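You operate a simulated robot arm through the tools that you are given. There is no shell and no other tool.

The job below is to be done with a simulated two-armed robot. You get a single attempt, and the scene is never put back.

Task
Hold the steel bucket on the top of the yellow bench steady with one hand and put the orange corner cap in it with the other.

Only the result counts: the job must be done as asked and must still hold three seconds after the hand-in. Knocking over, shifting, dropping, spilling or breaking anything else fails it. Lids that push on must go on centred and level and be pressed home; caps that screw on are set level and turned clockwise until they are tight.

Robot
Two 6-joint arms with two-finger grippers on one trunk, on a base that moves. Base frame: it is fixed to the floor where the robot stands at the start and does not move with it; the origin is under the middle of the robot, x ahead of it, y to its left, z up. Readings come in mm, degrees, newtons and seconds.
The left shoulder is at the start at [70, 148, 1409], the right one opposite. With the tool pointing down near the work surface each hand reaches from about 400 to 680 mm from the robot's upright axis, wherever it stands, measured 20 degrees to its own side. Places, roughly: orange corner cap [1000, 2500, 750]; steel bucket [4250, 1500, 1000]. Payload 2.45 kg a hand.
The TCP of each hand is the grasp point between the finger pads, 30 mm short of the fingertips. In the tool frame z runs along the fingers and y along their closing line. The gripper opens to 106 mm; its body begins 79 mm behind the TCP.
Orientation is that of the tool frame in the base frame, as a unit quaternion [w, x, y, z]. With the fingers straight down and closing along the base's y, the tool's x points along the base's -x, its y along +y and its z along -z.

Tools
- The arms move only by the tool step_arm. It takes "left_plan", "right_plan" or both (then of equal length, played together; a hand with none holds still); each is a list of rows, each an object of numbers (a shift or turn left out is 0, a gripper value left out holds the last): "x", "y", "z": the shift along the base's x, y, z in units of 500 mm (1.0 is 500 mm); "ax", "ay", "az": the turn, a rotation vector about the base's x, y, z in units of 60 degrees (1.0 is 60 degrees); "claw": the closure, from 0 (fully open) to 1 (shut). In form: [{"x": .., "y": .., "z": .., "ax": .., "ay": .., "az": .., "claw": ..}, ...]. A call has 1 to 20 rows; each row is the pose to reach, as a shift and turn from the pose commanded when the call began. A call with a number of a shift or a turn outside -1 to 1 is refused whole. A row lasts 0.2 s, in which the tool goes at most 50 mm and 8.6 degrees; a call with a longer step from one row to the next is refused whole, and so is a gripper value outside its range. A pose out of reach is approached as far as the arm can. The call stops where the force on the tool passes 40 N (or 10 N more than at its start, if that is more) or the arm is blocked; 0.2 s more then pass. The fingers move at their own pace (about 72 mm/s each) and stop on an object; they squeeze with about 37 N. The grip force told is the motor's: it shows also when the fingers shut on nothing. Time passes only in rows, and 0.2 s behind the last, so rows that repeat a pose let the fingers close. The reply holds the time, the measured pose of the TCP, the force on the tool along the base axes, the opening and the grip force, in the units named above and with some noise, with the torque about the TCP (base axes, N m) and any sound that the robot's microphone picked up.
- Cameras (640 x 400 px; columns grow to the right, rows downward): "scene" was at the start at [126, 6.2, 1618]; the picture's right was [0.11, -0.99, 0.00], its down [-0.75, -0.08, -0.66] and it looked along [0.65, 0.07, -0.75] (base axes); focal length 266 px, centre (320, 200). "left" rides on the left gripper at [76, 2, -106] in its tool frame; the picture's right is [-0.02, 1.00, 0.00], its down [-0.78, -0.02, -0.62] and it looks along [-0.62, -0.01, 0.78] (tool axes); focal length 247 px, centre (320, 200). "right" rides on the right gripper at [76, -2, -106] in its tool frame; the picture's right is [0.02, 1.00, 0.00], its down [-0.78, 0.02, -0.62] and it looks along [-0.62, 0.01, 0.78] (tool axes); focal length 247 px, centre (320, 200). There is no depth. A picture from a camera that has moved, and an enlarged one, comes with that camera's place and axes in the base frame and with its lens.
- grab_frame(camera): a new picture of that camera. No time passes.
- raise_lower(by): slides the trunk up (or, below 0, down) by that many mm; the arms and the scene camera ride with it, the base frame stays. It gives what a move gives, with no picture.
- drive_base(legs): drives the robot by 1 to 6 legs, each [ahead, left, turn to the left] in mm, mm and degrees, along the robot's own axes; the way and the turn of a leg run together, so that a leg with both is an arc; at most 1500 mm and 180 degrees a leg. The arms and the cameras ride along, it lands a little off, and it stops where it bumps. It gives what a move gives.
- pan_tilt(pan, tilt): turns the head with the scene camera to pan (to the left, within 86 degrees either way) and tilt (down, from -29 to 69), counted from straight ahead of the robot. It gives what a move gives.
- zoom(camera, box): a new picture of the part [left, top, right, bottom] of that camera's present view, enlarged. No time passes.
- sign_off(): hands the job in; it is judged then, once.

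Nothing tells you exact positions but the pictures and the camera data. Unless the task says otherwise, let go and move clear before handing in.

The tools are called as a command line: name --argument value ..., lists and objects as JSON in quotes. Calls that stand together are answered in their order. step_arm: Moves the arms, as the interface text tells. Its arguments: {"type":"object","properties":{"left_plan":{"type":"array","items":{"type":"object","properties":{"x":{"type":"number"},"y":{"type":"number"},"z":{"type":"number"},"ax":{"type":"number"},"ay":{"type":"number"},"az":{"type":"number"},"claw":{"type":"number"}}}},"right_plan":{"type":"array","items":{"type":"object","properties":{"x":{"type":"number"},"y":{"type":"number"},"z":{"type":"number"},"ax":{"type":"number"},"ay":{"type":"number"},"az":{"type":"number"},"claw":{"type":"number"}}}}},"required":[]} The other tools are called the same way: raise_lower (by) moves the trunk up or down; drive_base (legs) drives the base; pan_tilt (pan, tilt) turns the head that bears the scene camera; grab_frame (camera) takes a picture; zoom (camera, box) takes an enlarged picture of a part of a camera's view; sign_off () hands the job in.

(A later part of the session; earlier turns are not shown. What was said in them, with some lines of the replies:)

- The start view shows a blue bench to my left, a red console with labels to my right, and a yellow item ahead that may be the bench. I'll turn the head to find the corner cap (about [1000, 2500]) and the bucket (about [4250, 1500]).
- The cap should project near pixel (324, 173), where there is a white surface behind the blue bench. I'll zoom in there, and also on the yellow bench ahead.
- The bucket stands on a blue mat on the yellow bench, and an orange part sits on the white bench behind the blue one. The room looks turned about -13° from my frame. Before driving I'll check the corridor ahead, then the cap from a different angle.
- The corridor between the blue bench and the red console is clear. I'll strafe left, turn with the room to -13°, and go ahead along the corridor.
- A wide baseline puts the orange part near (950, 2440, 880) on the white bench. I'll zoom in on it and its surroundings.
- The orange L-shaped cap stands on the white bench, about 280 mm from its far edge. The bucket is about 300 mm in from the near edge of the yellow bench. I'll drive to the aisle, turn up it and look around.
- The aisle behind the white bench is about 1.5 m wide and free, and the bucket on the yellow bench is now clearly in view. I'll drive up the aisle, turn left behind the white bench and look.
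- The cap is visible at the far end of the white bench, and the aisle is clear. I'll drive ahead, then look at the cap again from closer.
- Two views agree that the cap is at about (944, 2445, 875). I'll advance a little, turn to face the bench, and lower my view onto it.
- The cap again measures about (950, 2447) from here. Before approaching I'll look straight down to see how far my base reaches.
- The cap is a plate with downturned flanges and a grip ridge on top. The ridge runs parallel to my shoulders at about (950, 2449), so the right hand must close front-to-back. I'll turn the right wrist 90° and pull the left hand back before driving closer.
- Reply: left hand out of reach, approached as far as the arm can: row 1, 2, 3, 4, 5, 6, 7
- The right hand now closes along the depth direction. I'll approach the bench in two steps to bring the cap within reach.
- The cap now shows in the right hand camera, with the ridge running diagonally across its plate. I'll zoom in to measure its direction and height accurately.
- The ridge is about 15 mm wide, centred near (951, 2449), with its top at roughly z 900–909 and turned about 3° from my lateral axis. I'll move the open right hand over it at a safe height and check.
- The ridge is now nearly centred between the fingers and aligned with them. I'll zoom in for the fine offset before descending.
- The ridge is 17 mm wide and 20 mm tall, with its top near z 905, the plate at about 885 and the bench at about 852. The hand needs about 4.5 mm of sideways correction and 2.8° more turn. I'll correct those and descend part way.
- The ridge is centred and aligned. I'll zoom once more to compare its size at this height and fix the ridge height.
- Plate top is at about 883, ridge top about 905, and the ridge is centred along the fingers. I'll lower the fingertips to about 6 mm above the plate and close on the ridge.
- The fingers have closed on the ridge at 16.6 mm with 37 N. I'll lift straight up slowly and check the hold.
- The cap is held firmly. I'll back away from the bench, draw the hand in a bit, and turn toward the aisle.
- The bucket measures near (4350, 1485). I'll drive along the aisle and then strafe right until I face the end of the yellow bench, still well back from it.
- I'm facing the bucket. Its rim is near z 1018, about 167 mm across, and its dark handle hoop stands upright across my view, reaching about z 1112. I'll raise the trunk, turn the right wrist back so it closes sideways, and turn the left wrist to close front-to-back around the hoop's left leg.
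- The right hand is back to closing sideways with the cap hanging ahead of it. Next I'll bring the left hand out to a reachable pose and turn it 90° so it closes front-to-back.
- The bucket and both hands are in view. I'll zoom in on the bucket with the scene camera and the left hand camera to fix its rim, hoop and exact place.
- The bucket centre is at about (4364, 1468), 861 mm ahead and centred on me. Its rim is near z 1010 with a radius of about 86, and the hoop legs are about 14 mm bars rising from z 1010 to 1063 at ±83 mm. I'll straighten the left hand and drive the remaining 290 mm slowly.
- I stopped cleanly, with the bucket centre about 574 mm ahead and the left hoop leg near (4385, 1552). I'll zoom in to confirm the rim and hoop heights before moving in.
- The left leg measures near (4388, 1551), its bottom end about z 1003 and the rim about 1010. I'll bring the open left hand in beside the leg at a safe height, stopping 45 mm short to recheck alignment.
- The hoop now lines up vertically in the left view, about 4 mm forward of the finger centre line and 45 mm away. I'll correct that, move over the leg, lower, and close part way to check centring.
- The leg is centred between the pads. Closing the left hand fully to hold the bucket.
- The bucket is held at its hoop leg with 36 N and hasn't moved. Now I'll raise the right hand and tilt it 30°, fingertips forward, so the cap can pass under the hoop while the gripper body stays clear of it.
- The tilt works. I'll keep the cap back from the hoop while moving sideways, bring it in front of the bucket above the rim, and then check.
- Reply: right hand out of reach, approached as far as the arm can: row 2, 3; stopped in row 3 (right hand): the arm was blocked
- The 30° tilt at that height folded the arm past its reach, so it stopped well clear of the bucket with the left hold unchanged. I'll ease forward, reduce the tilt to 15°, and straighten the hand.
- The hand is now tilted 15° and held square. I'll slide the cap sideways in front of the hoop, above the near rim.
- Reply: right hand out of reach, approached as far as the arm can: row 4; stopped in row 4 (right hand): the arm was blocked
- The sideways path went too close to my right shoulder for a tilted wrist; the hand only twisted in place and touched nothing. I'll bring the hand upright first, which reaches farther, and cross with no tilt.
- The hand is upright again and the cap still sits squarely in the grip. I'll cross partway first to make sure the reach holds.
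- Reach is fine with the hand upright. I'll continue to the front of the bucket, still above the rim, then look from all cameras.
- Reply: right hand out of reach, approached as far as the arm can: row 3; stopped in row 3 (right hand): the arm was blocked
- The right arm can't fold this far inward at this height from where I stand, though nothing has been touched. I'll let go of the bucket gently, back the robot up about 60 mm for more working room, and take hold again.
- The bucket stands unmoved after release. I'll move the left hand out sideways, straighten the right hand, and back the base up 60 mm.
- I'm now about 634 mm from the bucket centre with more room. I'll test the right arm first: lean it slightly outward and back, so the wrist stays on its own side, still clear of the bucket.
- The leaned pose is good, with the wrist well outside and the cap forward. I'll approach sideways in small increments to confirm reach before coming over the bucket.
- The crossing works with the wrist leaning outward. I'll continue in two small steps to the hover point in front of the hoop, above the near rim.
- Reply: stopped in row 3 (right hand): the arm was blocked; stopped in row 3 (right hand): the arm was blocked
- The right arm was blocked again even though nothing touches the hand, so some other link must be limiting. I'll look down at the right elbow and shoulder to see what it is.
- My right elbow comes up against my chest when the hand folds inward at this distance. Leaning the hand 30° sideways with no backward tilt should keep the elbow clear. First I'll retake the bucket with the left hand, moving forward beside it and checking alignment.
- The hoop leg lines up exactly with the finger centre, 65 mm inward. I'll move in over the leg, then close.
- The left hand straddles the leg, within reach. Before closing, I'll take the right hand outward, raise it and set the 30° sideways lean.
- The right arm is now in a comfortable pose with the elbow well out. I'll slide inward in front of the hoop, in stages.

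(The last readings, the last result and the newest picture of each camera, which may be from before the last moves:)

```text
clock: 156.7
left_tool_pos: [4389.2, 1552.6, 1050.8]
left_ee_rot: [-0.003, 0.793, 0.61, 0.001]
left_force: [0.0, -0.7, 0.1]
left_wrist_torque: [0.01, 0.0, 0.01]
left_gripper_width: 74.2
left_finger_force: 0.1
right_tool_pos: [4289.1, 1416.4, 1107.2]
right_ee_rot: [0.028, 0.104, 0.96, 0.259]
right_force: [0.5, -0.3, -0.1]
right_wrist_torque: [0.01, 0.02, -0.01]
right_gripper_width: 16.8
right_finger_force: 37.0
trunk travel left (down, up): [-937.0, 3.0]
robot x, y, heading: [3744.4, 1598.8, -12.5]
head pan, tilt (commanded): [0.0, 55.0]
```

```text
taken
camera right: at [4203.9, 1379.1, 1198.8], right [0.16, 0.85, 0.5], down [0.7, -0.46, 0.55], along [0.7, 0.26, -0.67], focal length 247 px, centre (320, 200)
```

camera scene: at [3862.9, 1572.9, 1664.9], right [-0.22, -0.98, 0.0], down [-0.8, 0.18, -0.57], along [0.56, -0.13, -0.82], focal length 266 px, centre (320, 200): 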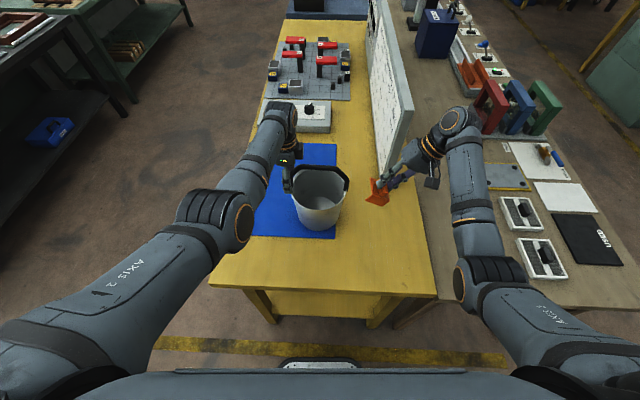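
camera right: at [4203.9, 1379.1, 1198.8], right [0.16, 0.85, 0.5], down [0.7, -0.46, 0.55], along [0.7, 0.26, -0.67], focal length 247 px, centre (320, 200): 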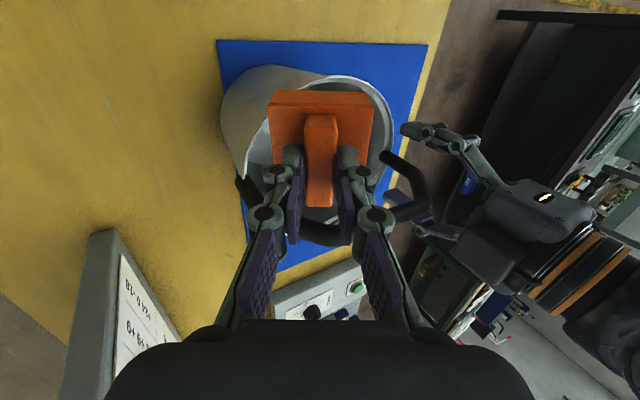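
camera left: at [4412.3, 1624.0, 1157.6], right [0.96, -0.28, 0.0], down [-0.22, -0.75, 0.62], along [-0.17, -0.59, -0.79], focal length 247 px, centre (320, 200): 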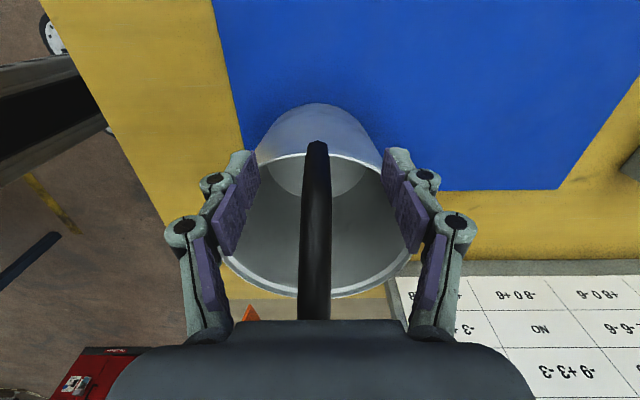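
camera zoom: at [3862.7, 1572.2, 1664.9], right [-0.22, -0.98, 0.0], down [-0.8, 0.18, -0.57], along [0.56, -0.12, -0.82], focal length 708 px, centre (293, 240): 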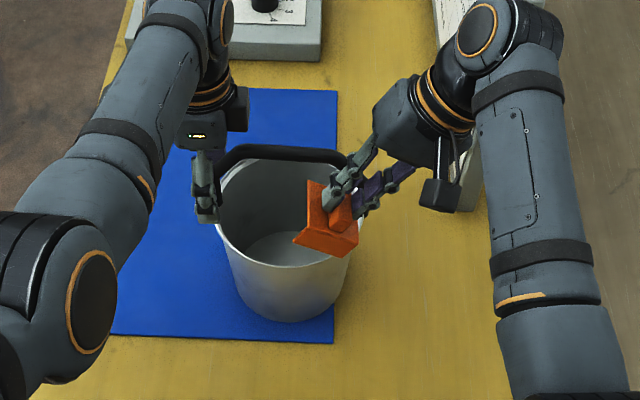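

The cap is now in front of the hoop over the near-right rim, with no blocking. Now I'll close the left hand on the hoop leg before going further, checking centring first.

step_arm --left_plan '[{"claw": 0.5}, {"claw": 0.68}, {"claw": 0.68}, {"claw": 0.68}]'

grab_frame --camera "left"

```text
clock: 157.7
left_tool_pos: [4388.4, 1552.2, 1051.6]
left_ee_rot: [-0.001, 0.794, 0.608, 0.0]
left_force: [0.3, -0.2, -0.2]
left_wrist_torque: [0.0, -0.03, 0.0]
left_gripper_width: 33.8
left_finger_force: 0.1
right_tool_pos: [4290.5, 1418.3, 1107.0]
right_ee_rot: [0.029, 0.104, 0.96, 0.259]
right_force: [0.6, 0.4, 0.3]
right_wrist_torque: [0.01, 0.01, 0.0]
right_gripper_width: 16.9
right_finger_force: 37.1
trunk travel left (down, up): [-937.0, 3.0]
robot x, y, heading: [3742.6, 1601.4, -12.4]
head pan, tilt (commanded): [0.0, 55.0]
```

```text
taken
camera left: at [4410.2, 1624.8, 1157.7], right [0.96, -0.28, 0.0], down [-0.22, -0.75, 0.62], along [-0.17, -0.59, -0.78], focal length 247 px, centre (320, 200)
```

left: 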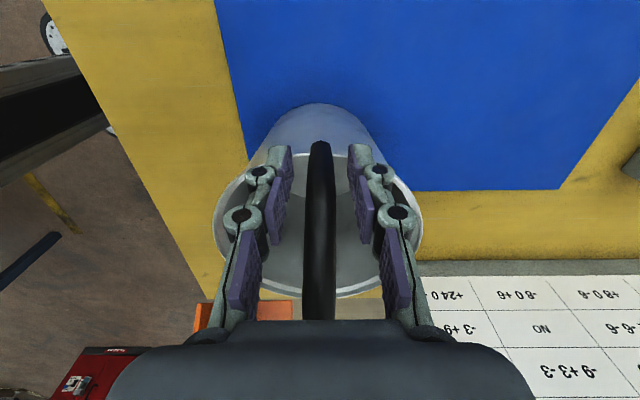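

The leg is centred. Closing the left hand to hold the bucket.

step_arm --left_plan '[{"claw": 0.75}, {"claw": 0.8}, {"claw": 0.85}, {"claw": 0.9}, {"claw": 1.0}, {"claw": 1.0}, {"claw": 1.0}]'

grab_frame --camera "left"

zoom --camera "scene" --box '[240, 130, 400, 250]'

```text
clock: 159.3
left_tool_pos: [4388.2, 1551.8, 1051.2]
left_ee_rot: [-0.002, 0.793, 0.609, 0.0]
left_force: [0.3, 0.2, 0.1]
left_wrist_torque: [-0.02, -0.26, -0.15]
left_gripper_width: 15.2
left_finger_force: 37.1
right_tool_pos: [4290.1, 1417.4, 1107.4]
right_ee_rot: [0.029, 0.104, 0.96, 0.259]
right_force: [0.5, -0.3, -0.2]
right_wrist_torque: [-0.03, 0.0, 0.02]
right_gripper_width: 16.9
right_finger_force: 37.3
trunk travel left (down, up): [-937.0, 3.0]
robot x, y, heading: [3746.4, 1606.1, -12.7]
head pan, tilt (commanded): [0.0, 55.0]
```

```text
taken
camera left: at [4410.3, 1624.6, 1157.7], right [0.96, -0.28, 0.0], down [-0.22, -0.75, 0.62], along [-0.17, -0.59, -0.79], focal length 247 px, centre (320, 200)
```

left: 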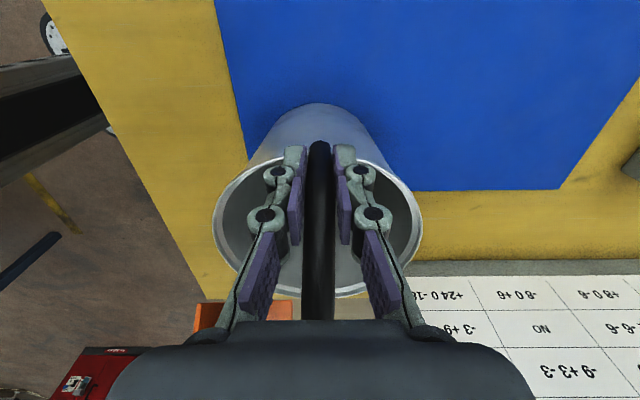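

```text
3.33 times, centred on (320, 190) of scene
camera zoom: at [3863.1, 1573.4, 1664.9], right [-0.22, -0.98, 0.0], down [-0.8, 0.18, -0.57], along [0.56, -0.13, -0.82], focal length 885 px, centre (320, 233)
```

zoom: 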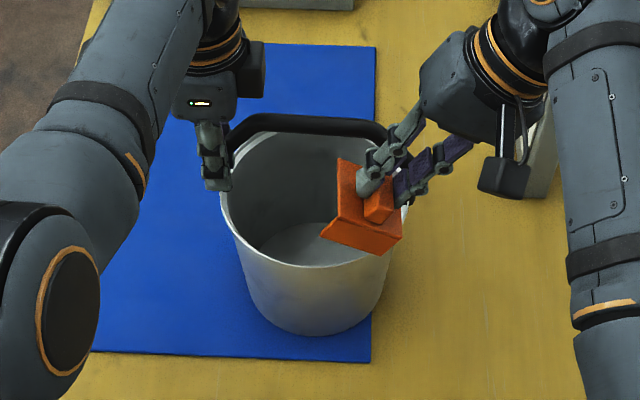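

The bucket is held again and unmoved, and the cap's far edge measures about 25 mm in front of the hoop bar. I'll shift the cap inward over the opening, keeping it in front of the bar.

step_arm --right_plan '[{"x": 0.013, "y": 0.0235}, {"x": 0.0262, "y": 0.047}, {"x": 0.0394, "y": 0.0704}, {"x": 0.0394, "y": 0.0704}]'

grab_frame --camera "left"

grab_frame --camera "right"

zoom --camera "scene" --box '[240, 130, 400, 250]'

```text
clock: 160.3
left_tool_pos: [4387.2, 1552.5, 1051.5]
left_ee_rot: [-0.001, 0.793, 0.609, 0.001]
left_force: [-0.6, 0.1, 0.0]
left_wrist_torque: [-0.17, -0.21, -0.1]
left_gripper_width: 15.2
left_finger_force: 36.7
right_tool_pos: [4311.0, 1452.8, 1108.6]
right_ee_rot: [0.029, 0.105, 0.96, 0.258]
right_force: [-0.2, -0.4, -0.2]
right_wrist_torque: [0.01, 0.0, 0.01]
right_gripper_width: 16.7
right_finger_force: 36.6
trunk travel left (down, up): [-937.0, 3.0]
robot x, y, heading: [3745.7, 1602.0, -12.6]
head pan, tilt (commanded): [0.0, 55.0]
```

```text
taken
camera left: at [4409.9, 1624.5, 1157.7], right [0.96, -0.28, 0.0], down [-0.22, -0.75, 0.62], along [-0.17, -0.59, -0.79], focal length 247 px, centre (320, 200)
```

left: 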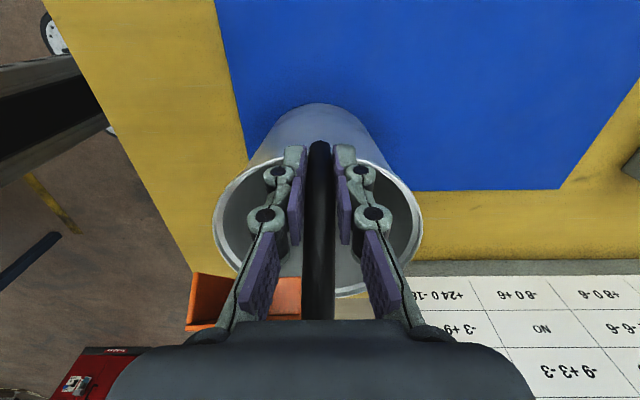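

```text
taken
camera right: at [4224.3, 1414.4, 1199.7], right [0.16, 0.85, 0.5], down [0.7, -0.46, 0.55], along [0.7, 0.26, -0.67], focal length 247 px, centre (320, 200)
```

right: 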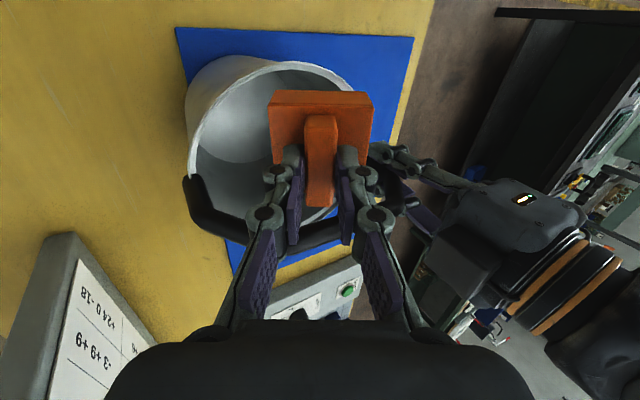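

```text
3.33 times, centred on (320, 190) of scene
camera zoom: at [3862.7, 1573.2, 1664.9], right [-0.22, -0.98, 0.0], down [-0.8, 0.18, -0.57], along [0.56, -0.13, -0.82], focal length 885 px, centre (320, 233)
```

zoom: 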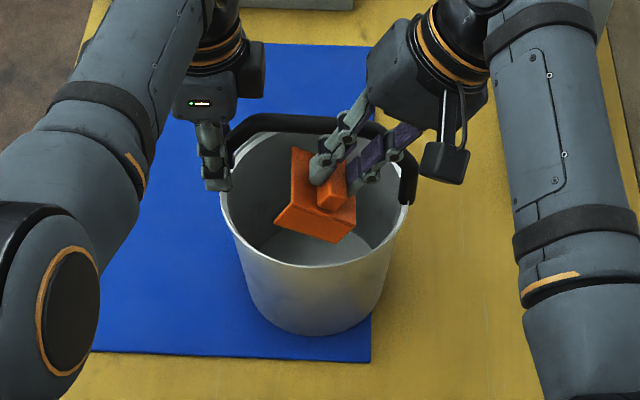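

The cap is over the opening, about 10 mm in front of the bar and inside the rim circle. I'll ease it down and slightly forward so it slips under the bar level, then check again.

step_arm --right_plan '[{"x": 0.0078, "y": -0.0018, "z": -0.0172}, {"x": 0.0136, "y": -0.003, "z": -0.0332}, {"x": 0.02, "y": -0.0045, "z": -0.045}, {"x": 0.0234, "y": -0.0052, "z": -0.0572}, {"x": 0.0234, "y": -0.0052, "z": -0.0572}]'

grab_frame --camera "right"

zoom --camera "scene" --box '[240, 130, 400, 250]'

grab_frame --camera "left"

```text
clock: 161.5
left_tool_pos: [4389.7, 1552.5, 1051.2]
left_ee_rot: [-0.001, 0.794, 0.608, 0.0]
left_force: [-1.4, 0.4, -0.2]
left_wrist_torque: [-0.11, -0.2, -0.09]
left_gripper_width: 15.3
left_finger_force: 37.4
right_tool_pos: [4321.5, 1450.6, 1079.0]
right_ee_rot: [0.029, 0.104, 0.959, 0.26]
right_force: [-0.1, 0.3, -0.4]
right_wrist_torque: [-0.02, 0.04, -0.02]
right_gripper_width: 16.7
right_finger_force: 37.2
trunk travel left (down, up): [-937.0, 3.0]
robot x, y, heading: [3747.7, 1603.7, -12.8]
head pan, tilt (commanded): [0.0, 55.0]
```

```text
taken
camera right: at [4235.8, 1412.2, 1170.7], right [0.16, 0.85, 0.5], down [0.7, -0.46, 0.55], along [0.7, 0.26, -0.67], focal length 247 px, centre (320, 200)
```

right: 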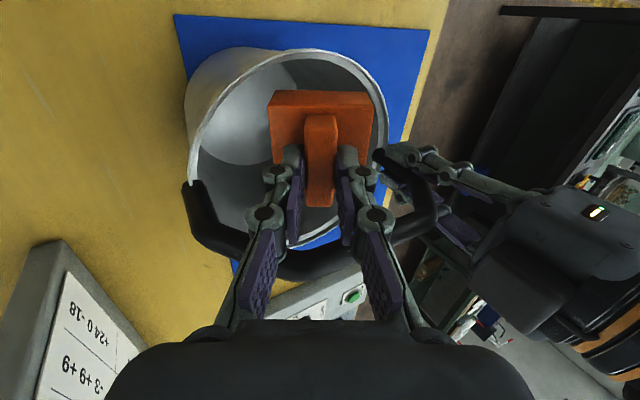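

```text
3.33 times, centred on (320, 190) of scene
camera zoom: at [3862.8, 1573.2, 1664.9], right [-0.22, -0.98, 0.0], down [-0.8, 0.18, -0.57], along [0.56, -0.13, -0.82], focal length 885 px, centre (320, 233)
```

zoom: 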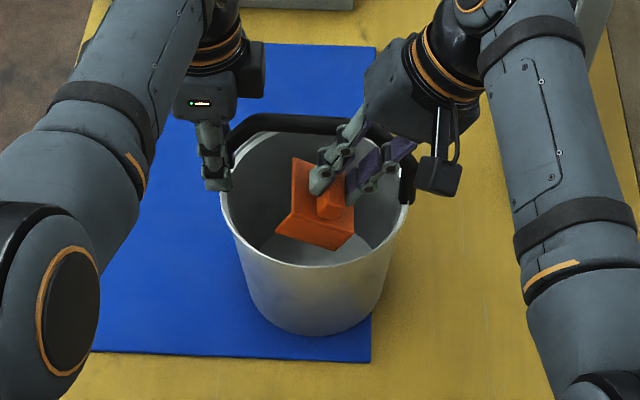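

```text
taken
camera left: at [4410.0, 1624.5, 1157.7], right [0.96, -0.28, 0.0], down [-0.22, -0.75, 0.62], along [-0.17, -0.59, -0.79], focal length 247 px, centre (320, 200)
```

left: 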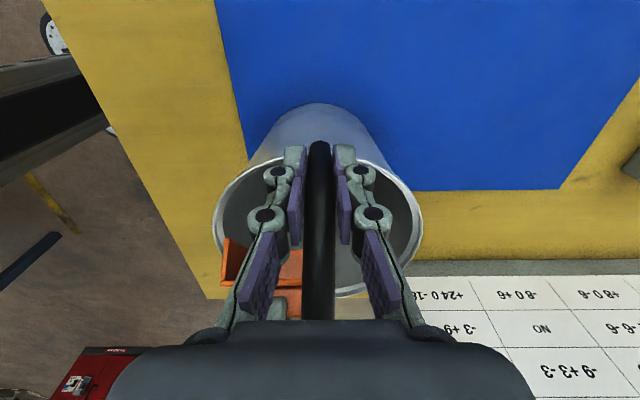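

There's no contact, and the cap is now below the bar level inside the hoop. I'll bring it a little further forward and lower it into the bucket.

step_arm --right_plan '[{"x": 0.0054, "y": -0.0033, "z": -0.012}, {"x": 0.0099, "y": -0.0063, "z": -0.026}, {"x": 0.0099, "y": -0.0063, "z": -0.044}, {"x": 0.0099, "y": -0.0063, "z": -0.06}, {"x": 0.0099, "y": -0.0063, "z": -0.07}, {"x": 0.0099, "y": -0.0063, "z": -0.07}]'

grab_frame --camera "right"

zoom --camera "scene" --box '[240, 130, 400, 250]'

grab_frame --camera "left"

```text
clock: 162.9
left_tool_pos: [4389.0, 1552.2, 1051.7]
left_ee_rot: [-0.002, 0.793, 0.609, 0.001]
left_force: [-0.9, -1.4, 0.9]
left_wrist_torque: [-0.12, -0.19, -0.12]
left_gripper_width: 15.0
left_finger_force: 36.6
right_tool_pos: [4327.9, 1446.5, 1044.0]
right_ee_rot: [0.03, 0.104, 0.96, 0.259]
right_force: [-0.3, -0.3, -0.1]
right_wrist_torque: [0.01, 0.01, 0.02]
right_gripper_width: 17.0
right_finger_force: 37.0
trunk travel left (down, up): [-937.0, 3.0]
robot x, y, heading: [3747.2, 1602.3, -12.7]
head pan, tilt (commanded): [0.0, 55.0]
```

```text
taken
camera right: at [4241.1, 1409.1, 1135.5], right [0.16, 0.85, 0.5], down [0.7, -0.46, 0.55], along [0.7, 0.26, -0.67], focal length 247 px, centre (320, 200)
```

right: 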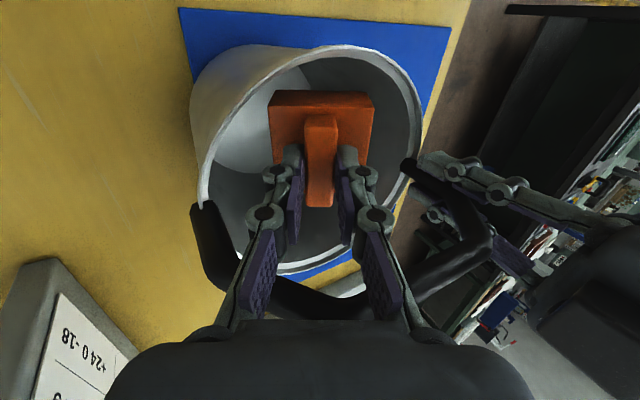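

```text
3.33 times, centred on (320, 190) of scene
camera zoom: at [3862.8, 1573.2, 1664.9], right [-0.22, -0.98, 0.0], down [-0.8, 0.18, -0.57], along [0.56, -0.13, -0.82], focal length 885 px, centre (320, 233)
```

zoom: 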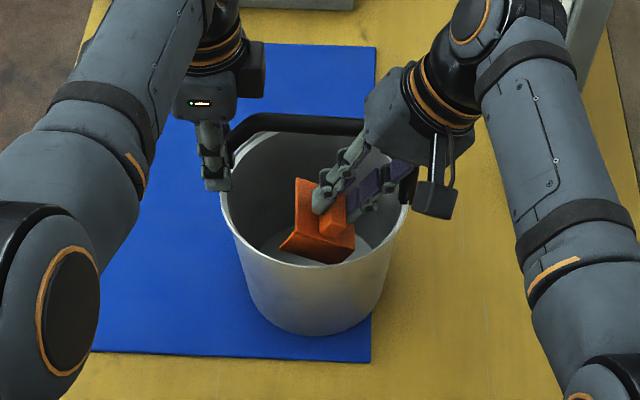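

```text
taken
camera left: at [4410.1, 1624.5, 1157.7], right [0.96, -0.28, 0.0], down [-0.22, -0.75, 0.62], along [-0.17, -0.59, -0.79], focal length 247 px, centre (320, 200)
```

left: 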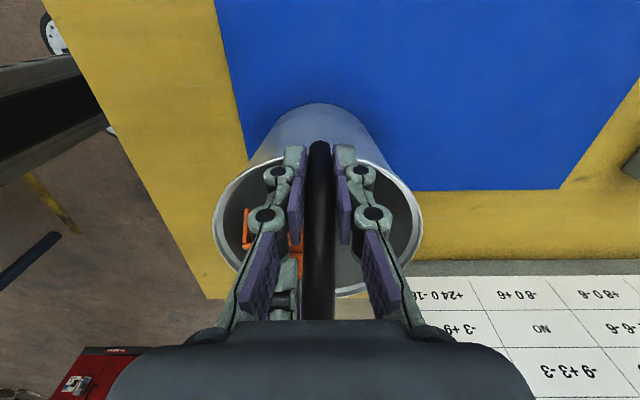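

The cap is inside the bucket, well below the rim, with both hands free of unwanted contact. I'll open the right fingers just enough to let it go.

step_arm --right_plan '[{"claw": 0.78}, {"claw": 0.7}, {"claw": 0.62}, {"claw": 0.6}, {"claw": 0.6}]'

grab_frame --camera "right"

zoom --camera "scene" --box '[240, 130, 400, 250]'

grab_frame --camera "left"

```text
clock: 164.1
left_tool_pos: [4390.2, 1553.1, 1051.1]
left_ee_rot: [-0.001, 0.793, 0.609, 0.001]
left_force: [-1.4, -1.2, -0.6]
left_wrist_torque: [-0.08, -0.2, -0.11]
left_gripper_width: 15.0
left_finger_force: 37.2
right_tool_pos: [4328.3, 1447.0, 1045.2]
right_ee_rot: [0.03, 0.104, 0.96, 0.259]
right_force: [0.1, -0.5, 0.4]
right_wrist_torque: [0.0, -0.04, 0.0]
right_gripper_width: 41.9
right_finger_force: 0.1
trunk travel left (down, up): [-937.0, 3.0]
robot x, y, heading: [3744.0, 1604.7, -12.6]
head pan, tilt (commanded): [0.0, 55.0]
```

```text
taken
camera right: at [4241.0, 1409.2, 1135.5], right [0.16, 0.85, 0.5], down [0.7, -0.46, 0.55], along [0.7, 0.26, -0.67], focal length 247 px, centre (320, 200)
```

right: 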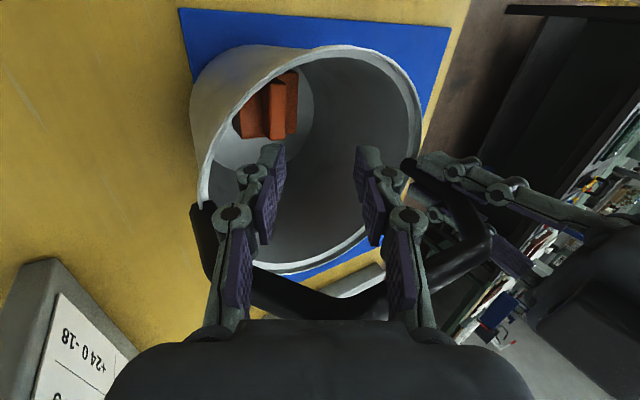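

```text
3.33 times, centred on (320, 190) of scene
camera zoom: at [3862.8, 1573.2, 1664.9], right [-0.22, -0.98, 0.0], down [-0.8, 0.18, -0.57], along [0.56, -0.13, -0.82], focal length 885 px, centre (320, 233)
```

zoom: 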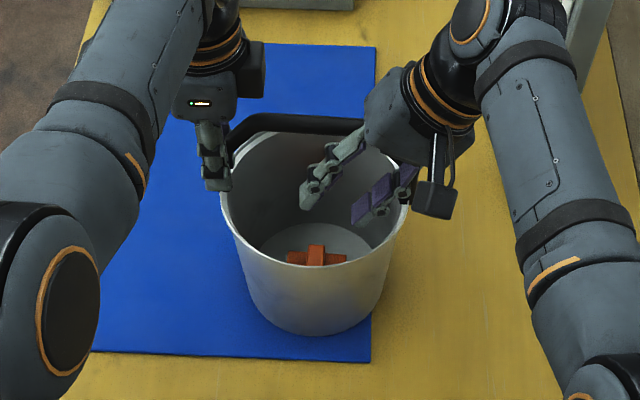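

```text
taken
camera left: at [4410.1, 1624.5, 1157.7], right [0.96, -0.28, 0.0], down [-0.22, -0.75, 0.62], along [-0.17, -0.59, -0.79], focal length 247 px, centre (320, 200)
```

left: 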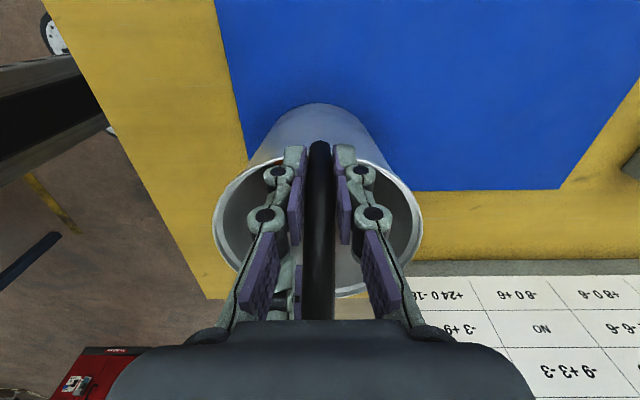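

The cap is lying on the bottom of the bucket. I'll withdraw the right hand straight up and then out sideways by the same route, with the left hand still holding the bucket.

step_arm --right_plan '[{"z": 0.03}, {"z": 0.06}, {"x": -0.015, "y": 0.0033, "z": 0.09}, {"x": -0.035, "y": 0.008, "z": 0.12}, {"x": -0.0546, "y": 0.0122, "z": 0.14}, {"x": -0.0721, "y": -0.0659, "z": 0.14}, {"x": -0.0895, "y": -0.144, "z": 0.14}, {"x": -0.107, "y": -0.222, "z": 0.14}, {"x": -0.1244, "y": -0.3, "z": 0.14}, {"x": -0.1244, "y": -0.3, "z": 0.14}]'

zoom --camera "scene" --box '[220, 110, 440, 260]'

grab_frame --camera "left"

```text
clock: 166.3
left_tool_pos: [4388.6, 1553.4, 1050.7]
left_ee_rot: [0.0, 0.793, 0.609, 0.0]
left_force: [-0.4, -1.0, -0.5]
left_wrist_torque: [-0.05, -0.16, -0.09]
left_gripper_width: 15.0
left_finger_force: 37.0
right_tool_pos: [4264.7, 1296.8, 1114.7]
right_ee_rot: [0.028, 0.105, 0.96, 0.258]
right_force: [-0.7, 0.5, -0.4]
right_wrist_torque: [0.0, -0.02, 0.01]
right_gripper_width: 42.5
right_finger_force: 0.0
trunk travel left (down, up): [-937.0, 3.0]
robot x, y, heading: [3745.8, 1600.0, -12.6]
head pan, tilt (commanded): [0.0, 55.0]
```

```text
2.67 times, centred on (330, 185) of scene
camera zoom: at [3863.1, 1574.9, 1664.9], right [-0.22, -0.98, 0.0], down [-0.8, 0.18, -0.57], along [0.56, -0.13, -0.82], focal length 708 px, centre (293, 240)
```

zoom: 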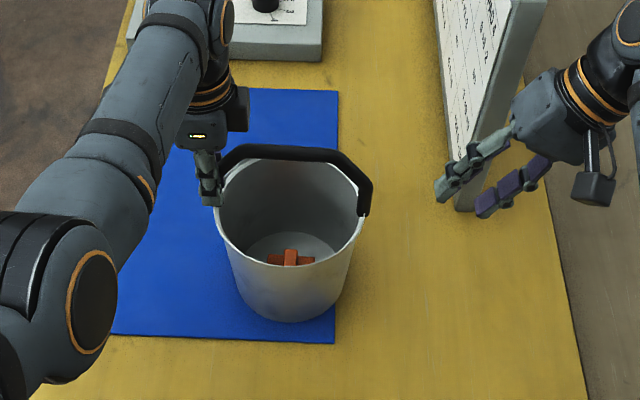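

```text
taken
camera left: at [4410.2, 1625.4, 1157.6], right [0.96, -0.28, 0.0], down [-0.22, -0.75, 0.62], along [-0.17, -0.6, -0.78], focal length 247 px, centre (320, 200)
```

left: 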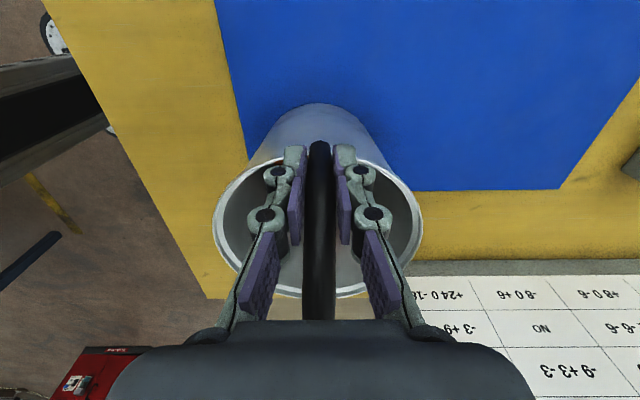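

The right hand is clear and the cap rests in the bucket. Now I'll open the left hand gently, and check before withdrawing it sideways.

step_arm --left_plan '[{"claw": 0.85}, {"claw": 0.75}, {"claw": 0.65}, {"claw": 0.5}, {"claw": 0.4}, {"claw": 0.4}]'

grab_frame --camera "left"

```text
clock: 167.7
left_tool_pos: [4388.0, 1553.7, 1051.5]
left_ee_rot: [-0.002, 0.793, 0.609, -0.001]
left_force: [-0.3, -0.7, -0.1]
left_wrist_torque: [-0.01, -0.05, 0.01]
left_gripper_width: 63.8
left_finger_force: 0.1
right_tool_pos: [4265.2, 1297.7, 1115.1]
right_ee_rot: [0.028, 0.104, 0.96, 0.259]
right_force: [0.0, -0.1, -0.7]
right_wrist_torque: [0.0, 0.0, -0.01]
right_gripper_width: 42.6
right_finger_force: 0.2
trunk travel left (down, up): [-937.0, 3.0]
robot x, y, heading: [3742.7, 1601.9, -12.7]
head pan, tilt (commanded): [0.0, 55.0]
```

```text
taken
camera left: at [4410.1, 1624.7, 1157.7], right [0.96, -0.28, 0.0], down [-0.22, -0.75, 0.62], along [-0.17, -0.59, -0.79], focal length 247 px, centre (320, 200)
```

left: 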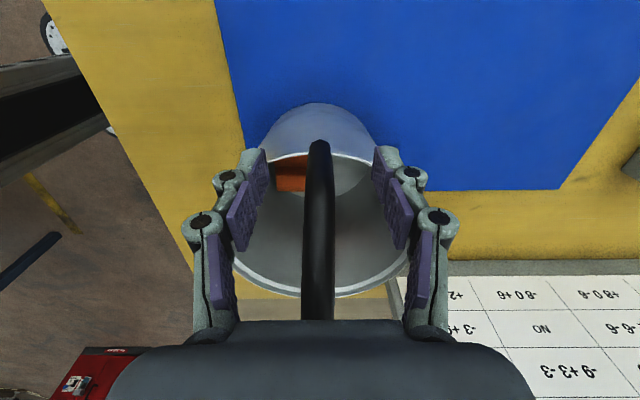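

The fingers are off the leg and the bucket stands still with the cap inside. I'll draw the left hand out sideways along its finger plane, then back it off.

step_arm --left_plan '[{"x": 0.013, "y": 0.048}, {"x": 0.026, "y": 0.097}, {"x": 0.039, "y": 0.145}, {"x": 0.052, "y": 0.193}, {"x": 0.052, "y": 0.193}]'

drive_base --legs '[[-250, 0, 0]]'

pan_tilt --pan 0 --tilt 48

grab_frame --camera "scene"

zoom --camera "scene" --box '[250, 120, 390, 230]'

```text
clock: 168.9
left_tool_pos: [4414.4, 1648.7, 1050.4]
left_ee_rot: [-0.002, 0.793, 0.609, 0.0]
left_force: [-0.3, 0.5, 0.7]
left_wrist_torque: [0.01, -0.03, 0.01]
left_gripper_width: 63.6
left_finger_force: 0.0
right_tool_pos: [4264.7, 1296.7, 1114.3]
right_ee_rot: [0.029, 0.104, 0.96, 0.259]
right_force: [0.5, 1.6, 0.8]
right_wrist_torque: [0.0, 0.01, -0.02]
right_gripper_width: 42.6
right_finger_force: 0.1
trunk travel left (down, up): [-937.0, 3.0]
robot x, y, heading: [3746.8, 1602.6, -12.5]
head pan, tilt (commanded): [0.0, 55.0]
```

```text
clock: 170.7
left_tool_pos: [4175.6, 1703.7, 1048.4]
left_ee_rot: [-0.002, 0.792, 0.61, -0.001]
left_force: [0.3, 0.2, -1.0]
left_wrist_torque: [0.05, 0.06, 0.04]
left_gripper_width: 63.7
left_finger_force: 0.0
right_tool_pos: [4026.8, 1351.7, 1111.8]
right_ee_rot: [0.028, 0.103, 0.96, 0.259]
right_force: [-0.2, 0.5, -0.3]
right_wrist_torque: [0.0, 0.04, 0.01]
right_gripper_width: 42.5
right_finger_force: 0.1
trunk travel left (down, up): [-937.0, 3.0]
robot x, y, heading: [3505.7, 1658.9, -12.8]
head pan, tilt (commanded): [0.0, 55.0]
```

```text
clock: 171.4
left_tool_pos: [4172.4, 1704.3, 1050.4]
left_ee_rot: [-0.001, 0.792, 0.61, 0.0]
left_force: [0.0, 0.0, 0.4]
left_wrist_torque: [-0.02, -0.02, -0.04]
left_gripper_width: 63.7
left_finger_force: 0.1
right_tool_pos: [4024.8, 1351.6, 1114.0]
right_ee_rot: [0.029, 0.103, 0.96, 0.259]
right_force: [-0.6, 0.2, 0.6]
right_wrist_torque: [-0.02, -0.05, 0.0]
right_gripper_width: 42.3
right_finger_force: 0.2
trunk travel left (down, up): [-937.0, 3.0]
robot x, y, heading: [3507.4, 1656.0, -12.4]
head pan, tilt (commanded): [0.0, 48.0]
```

```text
taken
camera scene: at [3629.1, 1625.8, 1674.0], right [-0.22, -0.98, 0.0], down [-0.73, 0.16, -0.67], along [0.65, -0.14, -0.74], focal length 266 px, centre (320, 200)
```

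scene: 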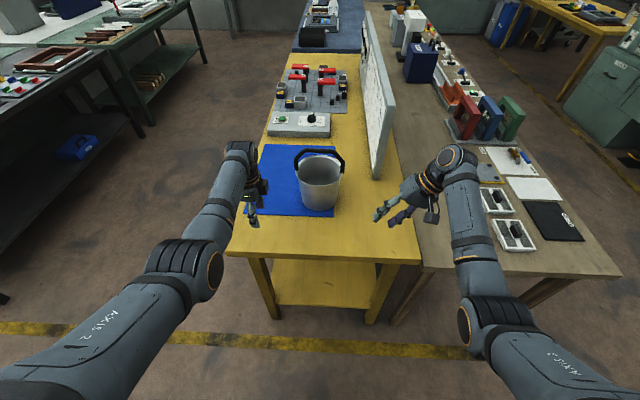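

```text
3.64 times, centred on (320, 175) of scene
camera zoom: at [3629.1, 1625.8, 1674.0], right [-0.22, -0.98, 0.0], down [-0.73, 0.16, -0.67], along [0.65, -0.14, -0.74], focal length 966 px, centre (320, 291)
```

zoom: 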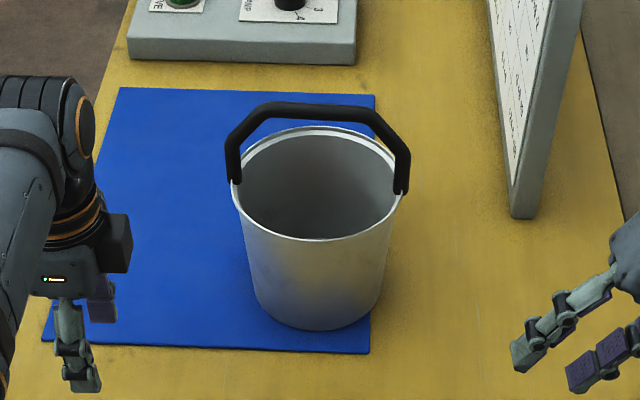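

The bucket stands upright where it was, the cap is inside it, and both hands are clear of everything. Handing the job in.

sign_off

```text
The job is handed in.
```

The orange corner cap is inside the steel bucket, and the job is handed in. I don't have the judge's result. My last view of the cap showed it on the bottom of the bucket just before I moved the left hand away.

- **Holding:** The left hand gripped the left leg of the bucket's handle, not the wall or rim, while the right hand lowered the cap in and released it below the rim.
- **Regrip:** I took hold once, let go and backed the robot up about 60 mm, because the right arm couldn't reach inward from the first spot. I then gripped the leg again before lowering the cap. The camera views showed no shift of the bucket.
- **Release:** The cap dropped roughly 110 mm to the bottom when I opened the fingers, because the handle kept the hand from going lower.
- **At hand-in:** I let go with both hands and backed away. The bucket stood upright where it started, and no contact or bump with anything else was reported during the run.
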